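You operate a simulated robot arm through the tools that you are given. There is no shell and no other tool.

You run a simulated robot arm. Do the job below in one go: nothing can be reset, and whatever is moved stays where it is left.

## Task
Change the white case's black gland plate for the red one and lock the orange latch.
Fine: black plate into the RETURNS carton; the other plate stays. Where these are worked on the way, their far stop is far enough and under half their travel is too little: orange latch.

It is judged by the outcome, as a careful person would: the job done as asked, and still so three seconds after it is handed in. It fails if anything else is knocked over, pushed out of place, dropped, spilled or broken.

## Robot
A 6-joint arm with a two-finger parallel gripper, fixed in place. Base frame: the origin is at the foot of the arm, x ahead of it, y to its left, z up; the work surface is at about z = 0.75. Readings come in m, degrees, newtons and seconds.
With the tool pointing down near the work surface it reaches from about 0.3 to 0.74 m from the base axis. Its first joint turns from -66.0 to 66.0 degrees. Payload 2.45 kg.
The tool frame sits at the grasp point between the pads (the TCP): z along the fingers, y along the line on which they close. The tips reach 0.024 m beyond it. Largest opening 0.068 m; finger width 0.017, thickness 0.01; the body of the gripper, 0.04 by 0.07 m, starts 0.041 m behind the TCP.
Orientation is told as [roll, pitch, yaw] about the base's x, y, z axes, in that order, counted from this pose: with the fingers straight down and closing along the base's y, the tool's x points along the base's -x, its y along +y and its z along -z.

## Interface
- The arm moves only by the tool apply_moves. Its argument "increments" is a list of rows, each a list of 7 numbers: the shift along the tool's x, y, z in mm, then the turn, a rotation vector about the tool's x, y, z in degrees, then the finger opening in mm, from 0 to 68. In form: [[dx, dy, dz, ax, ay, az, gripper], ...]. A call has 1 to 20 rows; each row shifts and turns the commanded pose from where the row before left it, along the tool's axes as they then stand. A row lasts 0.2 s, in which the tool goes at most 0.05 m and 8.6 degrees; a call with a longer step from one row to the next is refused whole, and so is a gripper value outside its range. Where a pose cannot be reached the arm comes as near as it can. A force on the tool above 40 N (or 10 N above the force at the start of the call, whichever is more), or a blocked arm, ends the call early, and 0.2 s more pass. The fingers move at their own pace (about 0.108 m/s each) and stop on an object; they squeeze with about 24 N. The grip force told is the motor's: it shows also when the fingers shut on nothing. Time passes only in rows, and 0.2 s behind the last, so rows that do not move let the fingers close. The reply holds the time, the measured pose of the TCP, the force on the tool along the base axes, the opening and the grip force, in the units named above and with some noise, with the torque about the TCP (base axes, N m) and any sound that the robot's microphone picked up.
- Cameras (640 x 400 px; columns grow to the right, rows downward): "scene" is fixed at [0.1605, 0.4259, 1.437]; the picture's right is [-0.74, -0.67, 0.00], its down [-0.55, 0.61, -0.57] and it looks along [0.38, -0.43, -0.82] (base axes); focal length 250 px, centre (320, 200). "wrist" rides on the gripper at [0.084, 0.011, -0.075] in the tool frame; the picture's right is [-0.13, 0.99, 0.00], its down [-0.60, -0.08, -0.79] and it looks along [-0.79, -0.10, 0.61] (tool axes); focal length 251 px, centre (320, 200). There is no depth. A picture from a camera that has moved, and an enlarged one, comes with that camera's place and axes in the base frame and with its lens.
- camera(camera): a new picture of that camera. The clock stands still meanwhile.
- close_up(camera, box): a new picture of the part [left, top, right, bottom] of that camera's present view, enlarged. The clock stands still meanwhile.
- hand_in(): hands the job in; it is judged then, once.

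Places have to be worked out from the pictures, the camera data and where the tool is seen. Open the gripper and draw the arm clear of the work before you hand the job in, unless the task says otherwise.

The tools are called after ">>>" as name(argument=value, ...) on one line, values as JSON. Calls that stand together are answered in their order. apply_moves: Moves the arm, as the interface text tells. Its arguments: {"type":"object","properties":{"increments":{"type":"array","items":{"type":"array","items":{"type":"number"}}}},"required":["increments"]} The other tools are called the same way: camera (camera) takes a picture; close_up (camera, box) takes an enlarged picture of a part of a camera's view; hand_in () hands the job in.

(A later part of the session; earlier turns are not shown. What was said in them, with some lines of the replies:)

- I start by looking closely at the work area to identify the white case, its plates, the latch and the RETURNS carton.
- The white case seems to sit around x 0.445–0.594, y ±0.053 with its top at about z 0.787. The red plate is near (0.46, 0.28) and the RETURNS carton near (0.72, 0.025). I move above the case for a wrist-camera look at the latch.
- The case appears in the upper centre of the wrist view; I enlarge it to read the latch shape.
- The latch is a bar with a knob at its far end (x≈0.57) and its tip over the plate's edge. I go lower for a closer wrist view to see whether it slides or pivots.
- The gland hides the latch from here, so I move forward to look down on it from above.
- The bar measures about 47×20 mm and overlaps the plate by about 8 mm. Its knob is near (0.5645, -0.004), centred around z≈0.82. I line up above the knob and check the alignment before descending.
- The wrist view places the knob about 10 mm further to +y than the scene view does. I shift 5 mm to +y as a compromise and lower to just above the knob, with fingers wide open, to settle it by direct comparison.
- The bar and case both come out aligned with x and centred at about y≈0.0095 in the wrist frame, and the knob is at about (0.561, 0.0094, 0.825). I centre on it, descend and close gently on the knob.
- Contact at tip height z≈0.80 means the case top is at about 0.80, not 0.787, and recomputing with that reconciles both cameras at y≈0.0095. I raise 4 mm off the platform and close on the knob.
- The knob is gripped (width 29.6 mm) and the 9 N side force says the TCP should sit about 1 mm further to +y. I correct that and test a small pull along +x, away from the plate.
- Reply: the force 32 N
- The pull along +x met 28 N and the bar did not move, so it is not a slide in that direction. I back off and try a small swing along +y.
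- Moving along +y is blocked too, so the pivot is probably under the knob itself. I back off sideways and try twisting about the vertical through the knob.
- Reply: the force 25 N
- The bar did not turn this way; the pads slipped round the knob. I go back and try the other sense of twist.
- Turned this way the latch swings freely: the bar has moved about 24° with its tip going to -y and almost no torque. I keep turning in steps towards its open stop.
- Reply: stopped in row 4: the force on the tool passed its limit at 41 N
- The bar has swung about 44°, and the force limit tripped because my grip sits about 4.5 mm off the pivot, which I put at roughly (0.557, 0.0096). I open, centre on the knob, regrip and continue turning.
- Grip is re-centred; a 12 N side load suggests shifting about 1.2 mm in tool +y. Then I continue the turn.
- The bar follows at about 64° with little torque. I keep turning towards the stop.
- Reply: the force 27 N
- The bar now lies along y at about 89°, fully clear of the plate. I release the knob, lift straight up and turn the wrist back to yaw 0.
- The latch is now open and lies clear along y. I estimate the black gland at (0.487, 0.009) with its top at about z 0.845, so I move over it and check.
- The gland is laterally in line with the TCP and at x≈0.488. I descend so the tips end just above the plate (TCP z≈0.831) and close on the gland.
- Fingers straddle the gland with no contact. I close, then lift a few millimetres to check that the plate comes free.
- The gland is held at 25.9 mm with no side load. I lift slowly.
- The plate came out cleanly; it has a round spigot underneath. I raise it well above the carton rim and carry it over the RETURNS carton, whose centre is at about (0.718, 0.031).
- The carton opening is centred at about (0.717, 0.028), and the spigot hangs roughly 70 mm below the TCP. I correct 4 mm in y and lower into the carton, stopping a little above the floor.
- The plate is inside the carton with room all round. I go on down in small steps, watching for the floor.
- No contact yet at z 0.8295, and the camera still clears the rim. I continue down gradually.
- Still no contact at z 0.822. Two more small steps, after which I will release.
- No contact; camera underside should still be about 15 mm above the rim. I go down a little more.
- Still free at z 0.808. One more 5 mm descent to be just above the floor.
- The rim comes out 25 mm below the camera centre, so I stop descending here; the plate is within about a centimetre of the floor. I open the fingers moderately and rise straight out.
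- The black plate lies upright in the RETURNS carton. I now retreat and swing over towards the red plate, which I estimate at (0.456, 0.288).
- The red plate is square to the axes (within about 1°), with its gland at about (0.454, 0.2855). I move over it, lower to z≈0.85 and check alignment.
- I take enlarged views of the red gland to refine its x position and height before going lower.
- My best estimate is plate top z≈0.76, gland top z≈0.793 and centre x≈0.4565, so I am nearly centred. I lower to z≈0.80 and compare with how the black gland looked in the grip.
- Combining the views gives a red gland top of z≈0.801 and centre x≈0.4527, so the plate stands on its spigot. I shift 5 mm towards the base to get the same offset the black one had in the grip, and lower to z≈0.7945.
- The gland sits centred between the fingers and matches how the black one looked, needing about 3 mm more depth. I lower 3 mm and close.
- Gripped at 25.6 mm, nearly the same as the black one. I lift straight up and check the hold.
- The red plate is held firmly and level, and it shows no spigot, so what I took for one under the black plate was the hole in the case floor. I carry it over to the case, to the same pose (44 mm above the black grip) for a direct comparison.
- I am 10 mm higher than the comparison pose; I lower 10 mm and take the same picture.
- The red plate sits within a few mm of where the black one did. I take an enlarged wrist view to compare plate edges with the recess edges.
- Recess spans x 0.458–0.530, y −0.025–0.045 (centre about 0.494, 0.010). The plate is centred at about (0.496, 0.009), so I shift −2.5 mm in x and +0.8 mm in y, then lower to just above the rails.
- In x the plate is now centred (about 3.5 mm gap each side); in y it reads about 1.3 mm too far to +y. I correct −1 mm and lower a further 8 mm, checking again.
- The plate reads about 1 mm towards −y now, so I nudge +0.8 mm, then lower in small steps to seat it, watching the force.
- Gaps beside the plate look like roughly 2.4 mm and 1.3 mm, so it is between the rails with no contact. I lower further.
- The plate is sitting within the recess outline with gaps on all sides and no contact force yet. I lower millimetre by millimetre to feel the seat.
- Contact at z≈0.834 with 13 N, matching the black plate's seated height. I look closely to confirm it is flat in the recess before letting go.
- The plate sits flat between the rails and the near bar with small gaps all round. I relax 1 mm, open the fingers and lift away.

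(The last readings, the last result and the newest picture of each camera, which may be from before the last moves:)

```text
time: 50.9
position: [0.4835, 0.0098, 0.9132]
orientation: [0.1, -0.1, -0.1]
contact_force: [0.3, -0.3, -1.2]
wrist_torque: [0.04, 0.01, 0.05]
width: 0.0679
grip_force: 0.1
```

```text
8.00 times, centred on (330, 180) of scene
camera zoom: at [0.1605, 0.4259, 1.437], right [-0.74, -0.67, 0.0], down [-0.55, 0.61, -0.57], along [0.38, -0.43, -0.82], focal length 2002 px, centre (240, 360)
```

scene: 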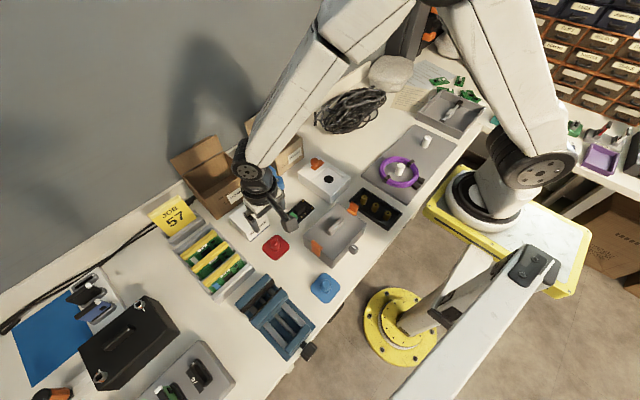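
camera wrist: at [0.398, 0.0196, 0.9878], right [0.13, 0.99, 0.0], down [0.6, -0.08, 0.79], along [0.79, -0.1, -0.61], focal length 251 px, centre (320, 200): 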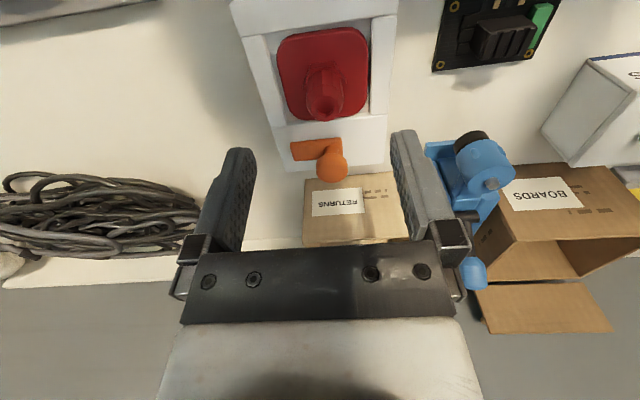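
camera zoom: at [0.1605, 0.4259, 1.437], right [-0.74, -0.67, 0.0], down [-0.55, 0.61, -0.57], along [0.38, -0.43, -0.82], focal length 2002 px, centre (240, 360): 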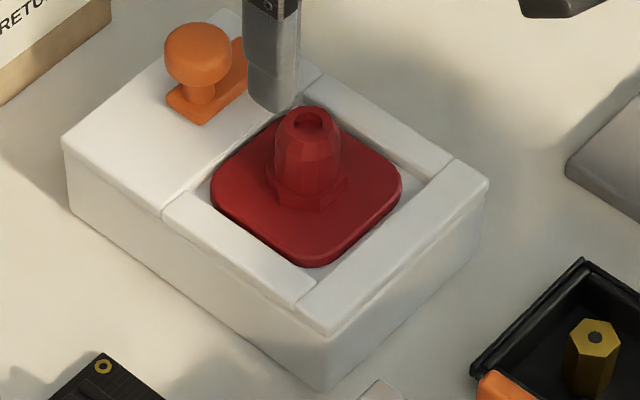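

The red plate is seated, within about 1–2 mm of where the black one was. Now for the latch: I move above the knob at about (0.558, 0.0085) and turn the wrist to yaw ≈84°, nearly in line with the open bar.

>>> apply_moves(increments=[[-25, -0.8, -5, 0, 0, 0, 68], [-25, -1, -5, 0, 0, 0, 60], [-23, 0, 0, 0, 0, 0, 50], [0, 0, 0, 0, 0, -8, 50], [0, 0, 0, 0, 0, -8, 50], [0, 0, 0, 0, 0, -8, 50], [0, 0, 0, 0, 0, -8, 50], [0, 0, 0, 0, 0, -8, 50], [0, 0, 0, 0, 0, -8, 50], [0, 0, 0, 0, 0, -8, 50], [0, 0, 0, 0, 0, -8, 50], [0, 0, 0, 0, 0, -8, 50], [0, 0, 0, 0, 0, -8, 50], [0, 0, 0, 0, 0, -4, 50], [0, 0, 0, 0, 0, 0, 50]])

>>> camera(camera="wrist")

>>> close_up(camera="scene", box=[285, 130, 365, 205])

```text
time: 54.1
position: [0.5586, 0.0083, 0.9241]
orientation: [-0.1, -0.1, 84.1]
contact_force: [-0.2, 0.5, -0.3]
wrist_torque: [0.0, -0.02, 0.0]
width: 0.0499
grip_force: 0.0
```

```text
taken
camera wrist: at [0.5379, -0.0748, 0.9992], right [-0.97, 0.23, 0.0], down [0.14, 0.59, 0.79], along [0.18, 0.77, -0.61], focal length 251 px, centre (320, 200)
```

wrist: 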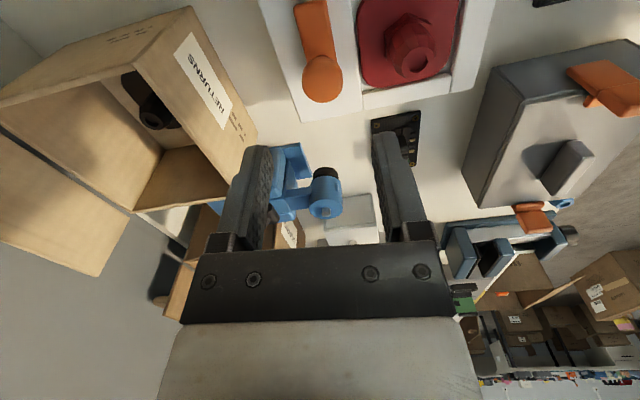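

```text
5.33 times, centred on (325, 168) of scene
camera zoom: at [0.1605, 0.4259, 1.437], right [-0.74, -0.67, 0.0], down [-0.55, 0.61, -0.57], along [0.38, -0.43, -0.82], focal length 1334 px, centre (293, 373)
```

zoom: 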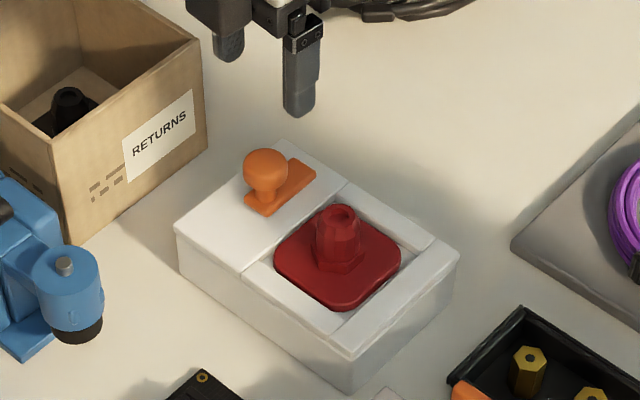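

The knob lines up with the finger centre line. I descend to the earlier grip height (z≈0.829) and close on the knob.

>>> apply_moves(increments=[[0, 0, 30, 0, 0, 0, 50], [0, 0, 35, 0, 0, 0, 50], [0, 0, 20, 0, 0, 0, 50], [0, 0, 8, 0, 0, 0, 50], [0, 0, 2, 0, 0, 0, 50], [0, 0, 0, 0, 0, 0, 50]])

>>> close_up(camera="wrist", box=[200, 20, 460, 220])

>>> close_up(camera="scene", box=[290, 140, 350, 190])

```text
time: 55.5
position: [0.5564, 0.0081, 0.832]
orientation: [-0.1, -0.1, 83.9]
contact_force: [0.4, -0.1, -0.7]
wrist_torque: [0.0, -0.01, 0.0]
width: 0.05
grip_force: 0.0
```

```text
2.00 times, centred on (330, 120) of wrist
camera zoom: at [0.536, -0.0746, 0.9069], right [-0.97, 0.23, 0.0], down [0.14, 0.59, 0.79], along [0.19, 0.77, -0.61], focal length 503 px, centre (300, 360)
```

zoom: 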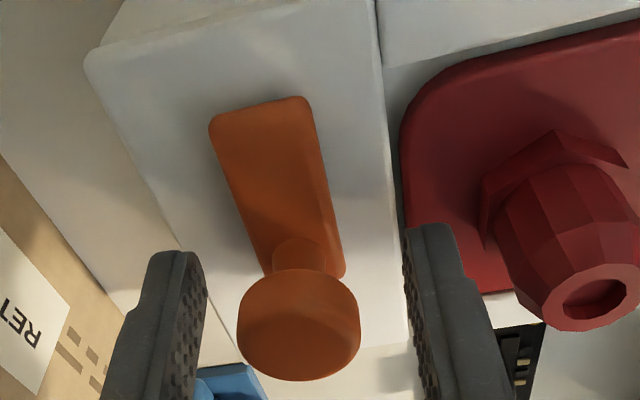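

```text
8.00 times, centred on (320, 165) of scene
camera zoom: at [0.1605, 0.4259, 1.437], right [-0.74, -0.67, 0.0], down [-0.55, 0.61, -0.57], along [0.38, -0.43, -0.82], focal length 2002 px, centre (320, 480)
```

zoom: 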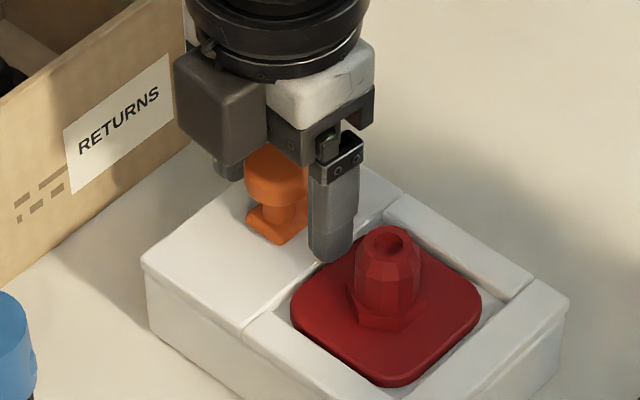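

The knob is about 1.5 mm off the finger centre. I shift that, lower 3 mm and close.

>>> apply_moves(increments=[[0, -1.2, 3, 0, 0, 0, 50], [0, 0, 0, 0, 0, 0, 35], [0, 0, 0, 0, 0, 0, 20], [0, 0, 0, 0, 0, 0, 20], [0, 0, 0, 0, 0, 0, 20]])

>>> close_up(camera="wrist", box=[200, 20, 460, 220])

```text
time: 56.7
position: [0.5571, 0.0092, 0.8297]
orientation: [0.1, 0.0, 83.9]
contact_force: [-4.0, 0.5, 1.1]
wrist_torque: [0.0, 0.05, -0.05]
width: 0.0273
grip_force: 41.4
```

```text
2.00 times, centred on (330, 120) of wrist
camera zoom: at [0.5366, -0.0746, 0.9038], right [-0.97, 0.23, 0.0], down [0.14, 0.59, 0.79], along [0.19, 0.77, -0.61], focal length 503 px, centre (300, 360)
```

zoom: 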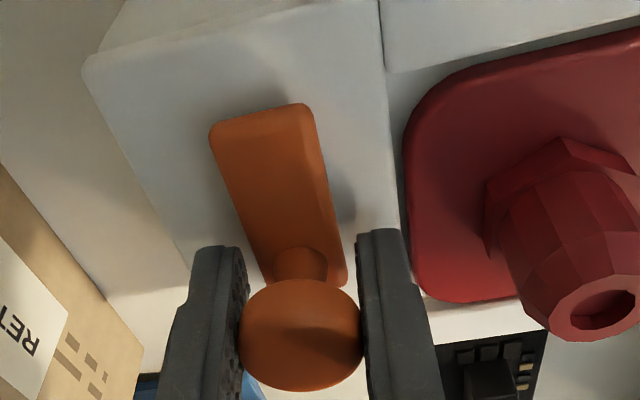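

Good central grip with only 4 N side load. I now turn the latch back towards the plate in 6° steps.

>>> apply_moves(increments=[[0, 0, 0, 0, 0, 6, 20], [0, 0, 0, 0, 0, 6, 20], [0, 0, 0, 0, 0, 6, 20], [0, 0, 0, 0, 0, 6, 20], [0, 0, 0, 0, 0, 6, 20]])

>>> close_up(camera="wrist", box=[200, 20, 460, 220])

```text
time: 57.9
position: [0.5571, 0.0098, 0.8264]
orientation: [0.3, 0.0, 53.9]
contact_force: [-23.2, 8.0, 28.7]
wrist_torque: [0.12, -0.01, 0.03]
width: 0.0278
grip_force: 42.1
```

```text
2.00 times, centred on (330, 120) of wrist
camera zoom: at [0.4978, -0.0529, 0.9016], right [-0.72, 0.69, 0.0], down [0.42, 0.44, 0.79], along [0.54, 0.58, -0.61], focal length 503 px, centre (300, 360)
```

zoom: 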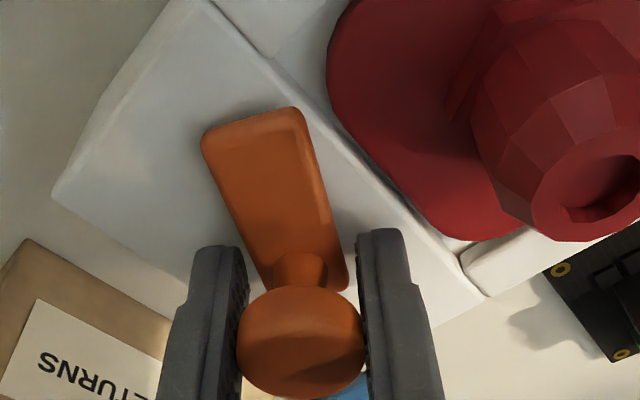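

The bar is following, but side load and an upward force have built up, meaning I sit slightly off centre and low. I relax by shifting 1.8 mm in tool +y and 2 mm up.

>>> apply_moves(increments=[[0, 1.8, -2, 0, 0, 0, 20], [0, 0, 0, 0, 0, 0, 20]])

```text
time: 58.5
position: [0.5564, 0.009, 0.8268]
orientation: [0.0, 0.0, 53.9]
contact_force: [1.0, -5.5, -23.6]
wrist_torque: [-0.43, 0.31, -0.05]
width: 0.0274
grip_force: 41.4
```

Side load is gone; the vertical load is now −24 N from pulling on the knob, so I go back down 0.9 mm and continue turning.

>>> apply_moves(increments=[[0, 0, 0.9, 0, 0, 0, 20], [0, 0, 0, 0, 0, 5, 20], [0, 0, 0, 0, 0, 5, 20], [0, 0, 0, 0, 0, 5, 20]])

>>> close_up(camera="wrist", box=[200, 20, 460, 220])

```text
time: 59.5
position: [0.556, 0.0096, 0.8267]
orientation: [0.1, 0.0, 38.8]
contact_force: [-10.3, -12.0, -12.5]
wrist_torque: [0.58, -0.76, 0.02]
width: 0.0272
grip_force: 42.1
```

```text
2.00 times, centred on (330, 120) of wrist
camera zoom: at [0.4835, -0.0353, 0.9016], right [-0.52, 0.85, 0.0], down [0.52, 0.32, 0.79], along [0.68, 0.41, -0.61], focal length 503 px, centre (300, 360)
```

zoom: 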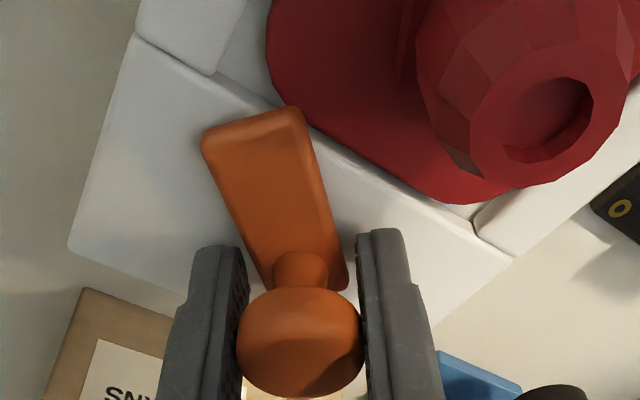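

The bar tip is starting to come over the edge of the red plate, still moving freely. I continue turning.

>>> apply_moves(increments=[[0, 0, 0, 0, 0, 5, 20], [0, 0, 0, 0, 0, 5, 20], [0, 0, 0, 0, 0, 5, 20]])

>>> close_up(camera="wrist", box=[200, 20, 460, 220])

>>> close_up(camera="scene", box=[290, 140, 350, 190])

```text
time: 60.3
position: [0.5563, 0.0105, 0.8268]
orientation: [0.1, 0.1, 23.8]
contact_force: [-9.9, -13.0, -20.2]
wrist_torque: [0.21, -0.48, 0.0]
width: 0.0274
grip_force: 42.1
```

```text
2.00 times, centred on (330, 120) of wrist
camera zoom: at [0.4745, -0.0149, 0.9016], right [-0.28, 0.96, 0.0], down [0.59, 0.17, 0.79], along [0.76, 0.22, -0.61], focal length 503 px, centre (300, 360)
```

zoom: 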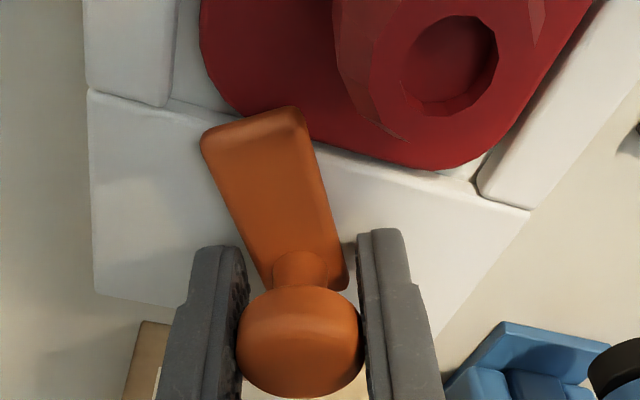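

```text
8.00 times, centred on (320, 165) of scene
camera zoom: at [0.1606, 0.4256, 1.4371], right [-0.74, -0.67, 0.0], down [-0.55, 0.61, -0.57], along [0.38, -0.43, -0.82], focal length 2002 px, centre (320, 480)
```

zoom: 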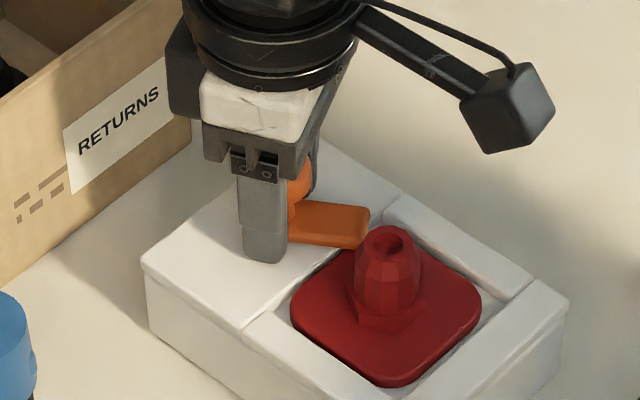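

The bar is clearly sweeping over the plate edge. I trim the small loads and keep turning towards the locked stop.

>>> apply_moves(increments=[[0, -0.6, 0.5, 0, 0, 0, 20], [0, 0, 0, 0, 0, 5, 20], [0, 0, 0, 0, 0, 5, 20], [0, 0, 0, 0, 0, 5, 20], [0, 0, 0, 0, 0, 5, 20]])

>>> close_up(camera="wrist", box=[200, 20, 460, 220])

>>> close_up(camera="scene", box=[290, 140, 350, 190])

```text
time: 61.5
position: [0.5552, 0.0095, 0.8267]
orientation: [0.2, 0.1, 3.9]
contact_force: [-12.7, 23.6, -4.2]
wrist_torque: [-0.13, 1.11, 0.01]
width: 0.0273
grip_force: 42.6
```

```text
2.00 times, centred on (330, 120) of wrist
camera zoom: at [0.4713, 0.0144, 0.9018], right [0.06, 1.0, 0.0], down [0.61, -0.04, 0.79], along [0.79, -0.05, -0.61], focal length 503 px, centre (300, 360)
```

zoom: 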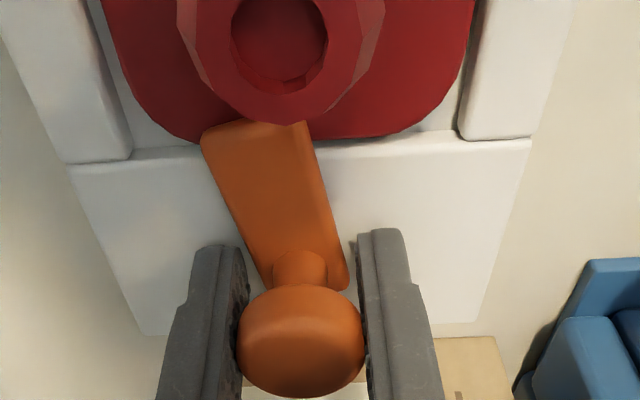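

```text
8.00 times, centred on (320, 165) of scene
camera zoom: at [0.1603, 0.4264, 1.4368], right [-0.74, -0.67, 0.0], down [-0.55, 0.61, -0.57], along [0.38, -0.43, -0.82], focal length 2002 px, centre (320, 480)
```

zoom: 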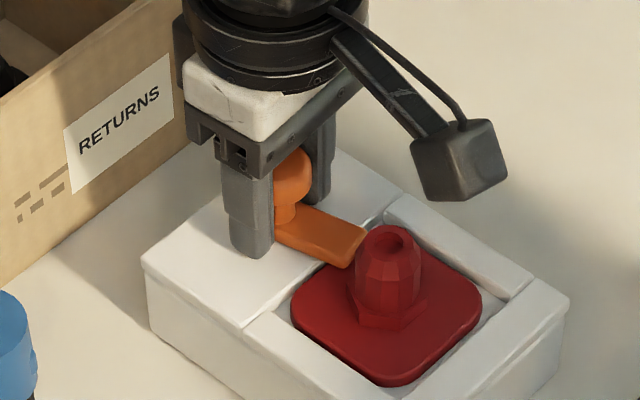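

The bar is about 14° from home. A 24 N side load has built up, so I shift 1.8 mm in tool +y and then continue to the stop.

>>> apply_moves(increments=[[0, 1.8, 0, 0, 0, 0, 20], [0, 0, 0, 0, 0, 5, 20], [0, 0, 0, 0, 0, 5, 20], [0, 0, 0, 0, 0, 4, 20]])

>>> close_up(camera="wrist", box=[200, 20, 460, 220])

>>> close_up(camera="scene", box=[290, 140, 350, 190])

```text
time: 62.5
position: [0.5566, 0.0096, 0.8272]
orientation: [-0.1, 0.0, -10.1]
contact_force: [-12.6, 5.1, -7.2]
wrist_torque: [0.11, 0.42, 0.29]
width: 0.0273
grip_force: 42.2
```

```text
2.00 times, centred on (330, 120) of wrist
camera zoom: at [0.4753, 0.035, 0.9017], right [0.3, 0.95, 0.0], down [0.58, -0.18, 0.79], along [0.76, -0.24, -0.61], focal length 503 px, centre (300, 360)
```

zoom: 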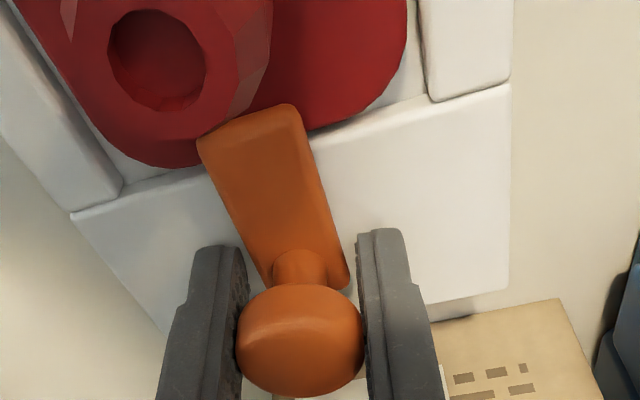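

```text
8.00 times, centred on (320, 165) of scene
camera zoom: at [0.1603, 0.426, 1.437], right [-0.74, -0.67, 0.0], down [-0.55, 0.61, -0.57], along [0.38, -0.43, -0.82], focal length 2002 px, centre (320, 480)
```

zoom: 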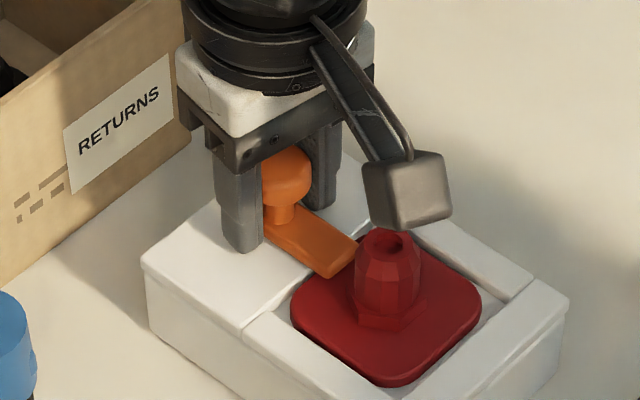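

A torque of 0.29 N·m shows the stop is being reached and the bar is almost exactly where it started. I turn a few more degrees to make sure it is hard home.

>>> apply_moves(increments=[[0, 0.4, 0, 0, 0, 4, 20], [0, 0, 0, 0, 0, 4, 20], [0, 0, 0, 0, 0, 0, 20]])

>>> close_up(camera="scene", box=[290, 140, 350, 190])

>>> close_up(camera="wrist", box=[200, 20, 460, 220])

```text
time: 63.3
position: [0.5582, 0.0096, 0.8267]
orientation: [0.2, -0.4, -18.1]
contact_force: [-2.6, -15.5, -2.8]
wrist_torque: [-0.56, 0.22, 0.53]
width: 0.0274
grip_force: 42.3
```

```text
8.00 times, centred on (320, 165) of scene
camera zoom: at [0.1605, 0.4255, 1.4371], right [-0.74, -0.67, 0.0], down [-0.55, 0.61, -0.57], along [0.38, -0.43, -0.82], focal length 2002 px, centre (320, 480)
```

zoom: 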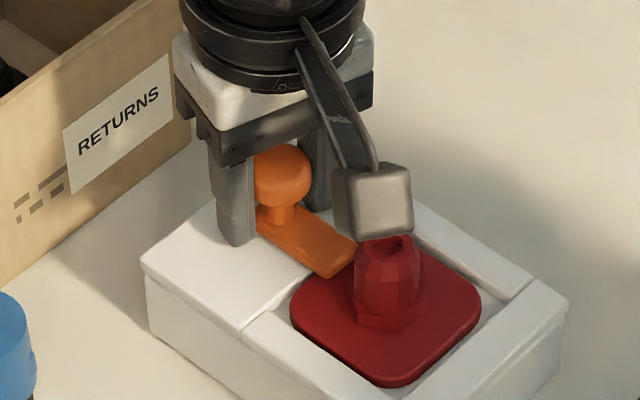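

```text
2.00 times, centred on (330, 120) of wrist
camera zoom: at [0.4809, 0.0455, 0.9015], right [0.43, 0.9, 0.0], down [0.55, -0.26, 0.8], along [0.72, -0.34, -0.61], focal length 503 px, centre (300, 360)
```

zoom: 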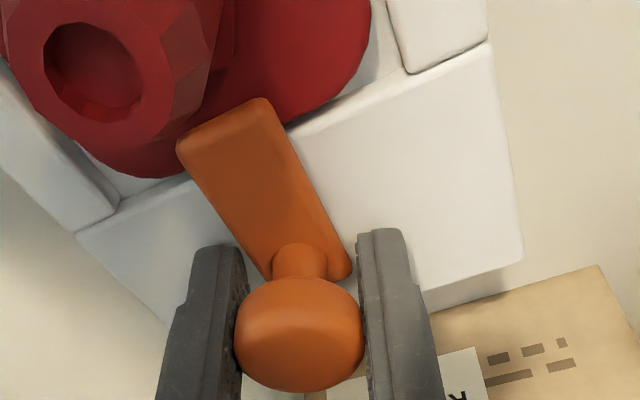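

The pads have slipped against a 0.53 N·m stop and the bar lies exactly as in the beginning, over the plate edge, so the latch is home. I open and lift straight up.

>>> apply_moves(increments=[[0, 0, 0, 0, 0, 0, 48], [0, 0, 0, 0, 0, 0, 48], [0, 0, -15, 0, 0, 0, 48], [0, 0, -35, 0, 0, 0, 48], [0, 0, -45, 0, 0, 0, 60], [0, 0, -30, 0, 0, 0, 68], [0, 0, 0, 0, 0, -8, 68], [0, 0, 0, 0, 0, -8, 68]])

>>> close_up(camera="scene", box=[290, 140, 350, 190])

>>> camera(camera="wrist")

```text
time: 65.1
position: [0.5582, 0.0107, 0.9525]
orientation: [0.0, -0.1, -1.8]
contact_force: [1.3, 0.3, 0.0]
wrist_torque: [-0.03, 0.03, 0.01]
width: 0.0681
grip_force: 0.0
```

```text
8.00 times, centred on (320, 165) of scene
camera zoom: at [0.1605, 0.4259, 1.437], right [-0.74, -0.67, 0.0], down [-0.55, 0.61, -0.57], along [0.38, -0.43, -0.82], focal length 2002 px, centre (320, 480)
```

zoom: 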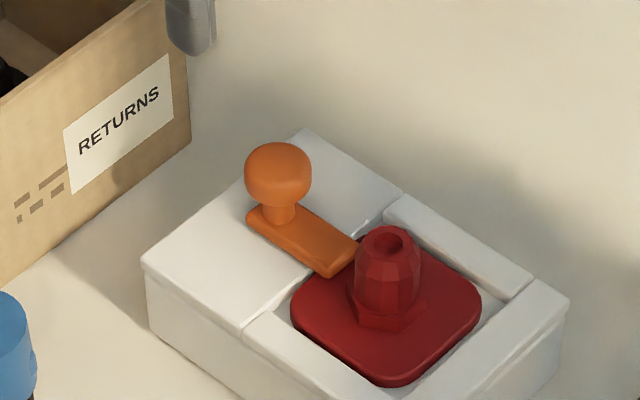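

```text
taken
camera wrist: at [0.474, 0.0243, 1.0271], right [0.16, 0.99, 0.0], down [0.6, -0.1, 0.79], along [0.78, -0.13, -0.61], focal length 251 px, centre (320, 200)
```

wrist: 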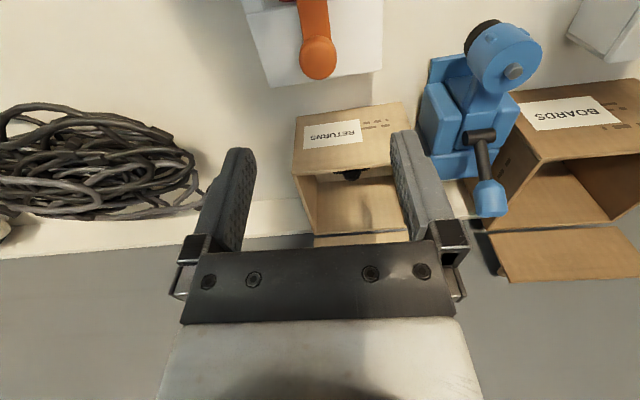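

The latch and red plate now match the starting arrangement. For completeness I check the rest of the scene, including the orange clips on the grey box, and back the arm away.

>>> close_up(camera="scene", box=[295, 190, 375, 270])

>>> camera(camera="scene")

>>> close_up(camera="scene", box=[230, 100, 330, 190])

```text
5.00 times, centred on (335, 230) of scene
camera zoom: at [0.1605, 0.4259, 1.437], right [-0.74, -0.67, 0.0], down [-0.55, 0.61, -0.57], along [0.38, -0.43, -0.82], focal length 1251 px, centre (245, 50)
```

zoom: 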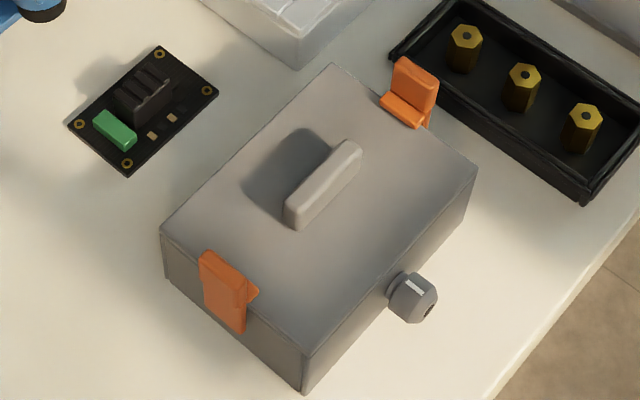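

```text
taken
```

scene: 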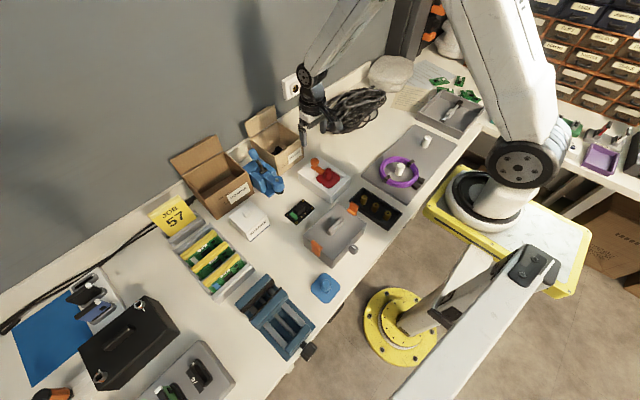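

```text
4.44 times, centred on (280, 145) of scene
camera zoom: at [0.1605, 0.4259, 1.437], right [-0.74, -0.67, 0.0], down [-0.55, 0.61, -0.57], along [0.38, -0.43, -0.82], focal length 1112 px, centre (498, 444)
```

zoom: 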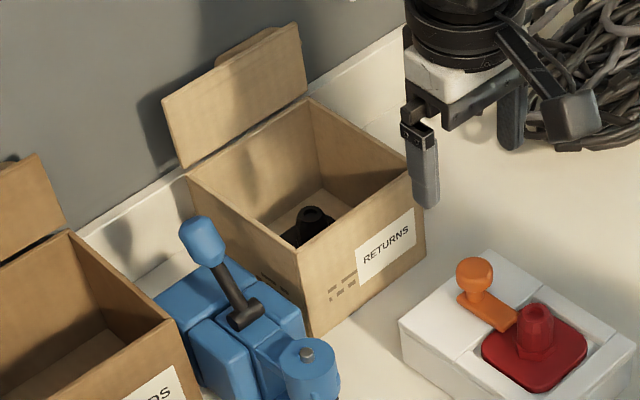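

Everything is in place: black plate in RETURNS, red plate seated, latch over it, blue plate and the rest untouched. I draw the arm up and back, clear of the work.

>>> apply_moves(increments=[[0, 0, -40, 0, 0, 0, 68], [0, 0, -40, 0, 0, 0, 68], [20, 10, -35, 0, 0, 0, 68], [35, 20, -20, 0, 0, 0, 68], [35, 20, -20, 0, 0, 0, 68], [35, 20, -20, 0, 0, 0, 68], [25, 20, -10, 0, 0, 0, 68], [0, 0, 0, 0, 0, 0, 68], [0, 0, 0, 0, 0, 0, 68], [0, 0, 0, 0, 0, 0, 68]])

>>> camera(camera="scene")

>>> close_up(camera="scene", box=[290, 140, 365, 205])

```text
time: 67.3
position: [0.4089, 0.103, 1.1375]
orientation: [0.0, -0.2, -2.1]
contact_force: [0.3, -0.5, 0.0]
wrist_torque: [0.0, 0.0, 0.02]
width: 0.068
grip_force: 0.0
```

```text
taken
```

scene: 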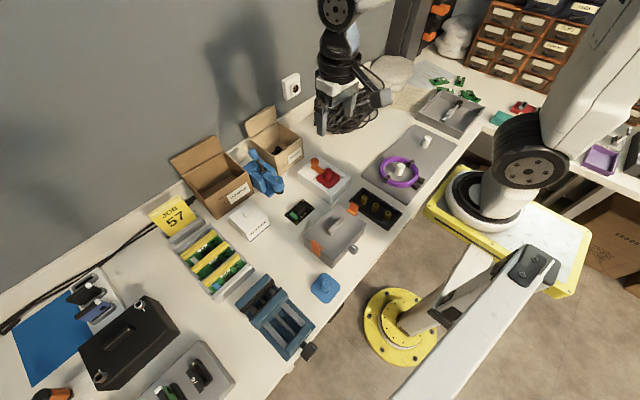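

```text
6.15 times, centred on (328, 172) of scene
camera zoom: at [0.1605, 0.4259, 1.437], right [-0.74, -0.67, 0.0], down [-0.55, 0.61, -0.57], along [0.38, -0.43, -0.82], focal length 1540 px, centre (274, 369)
```

zoom: 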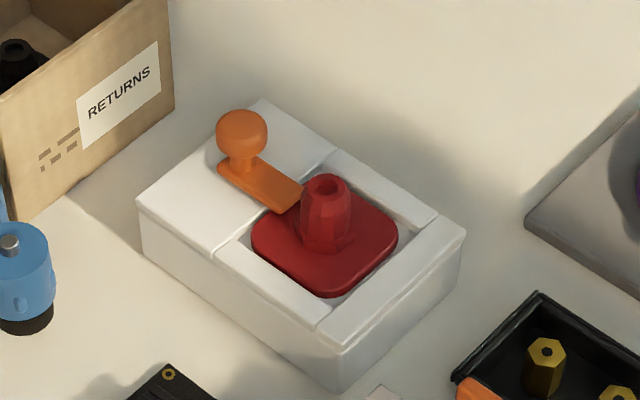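

The red plate is seated with the orange latch locked over its edge. The black plate is in the RETURNS carton, the arm is clear with its gripper open, and nothing else has moved. I hand the job in.

>>> hand_in()

```text
The job is handed in.
```

The job is done and handed in: the white case now has the red gland plate, with the orange latch locked over its edge.

- **Black plate:** it is in the RETURNS carton, standing flat on the floor of the box. I released it about a centimetre above the carton floor.
- **Red plate:** it is seated in the case recess, within about 1–2 mm of where the black plate sat, and the latch bar swings freely over it.
- **Orange latch:** I turned it about 89° to open it, then turned it back until it met its stop. It now sits where it started. I took "the orange latch" to be the one on the white case and left the two orange clips on the grey box alone; one of those looked open from the start.
- **Everything else:** the blue plate stayed where it was, and in the final pictures nothing else had been moved or knocked over.

The arm is drawn back with the gripper open.
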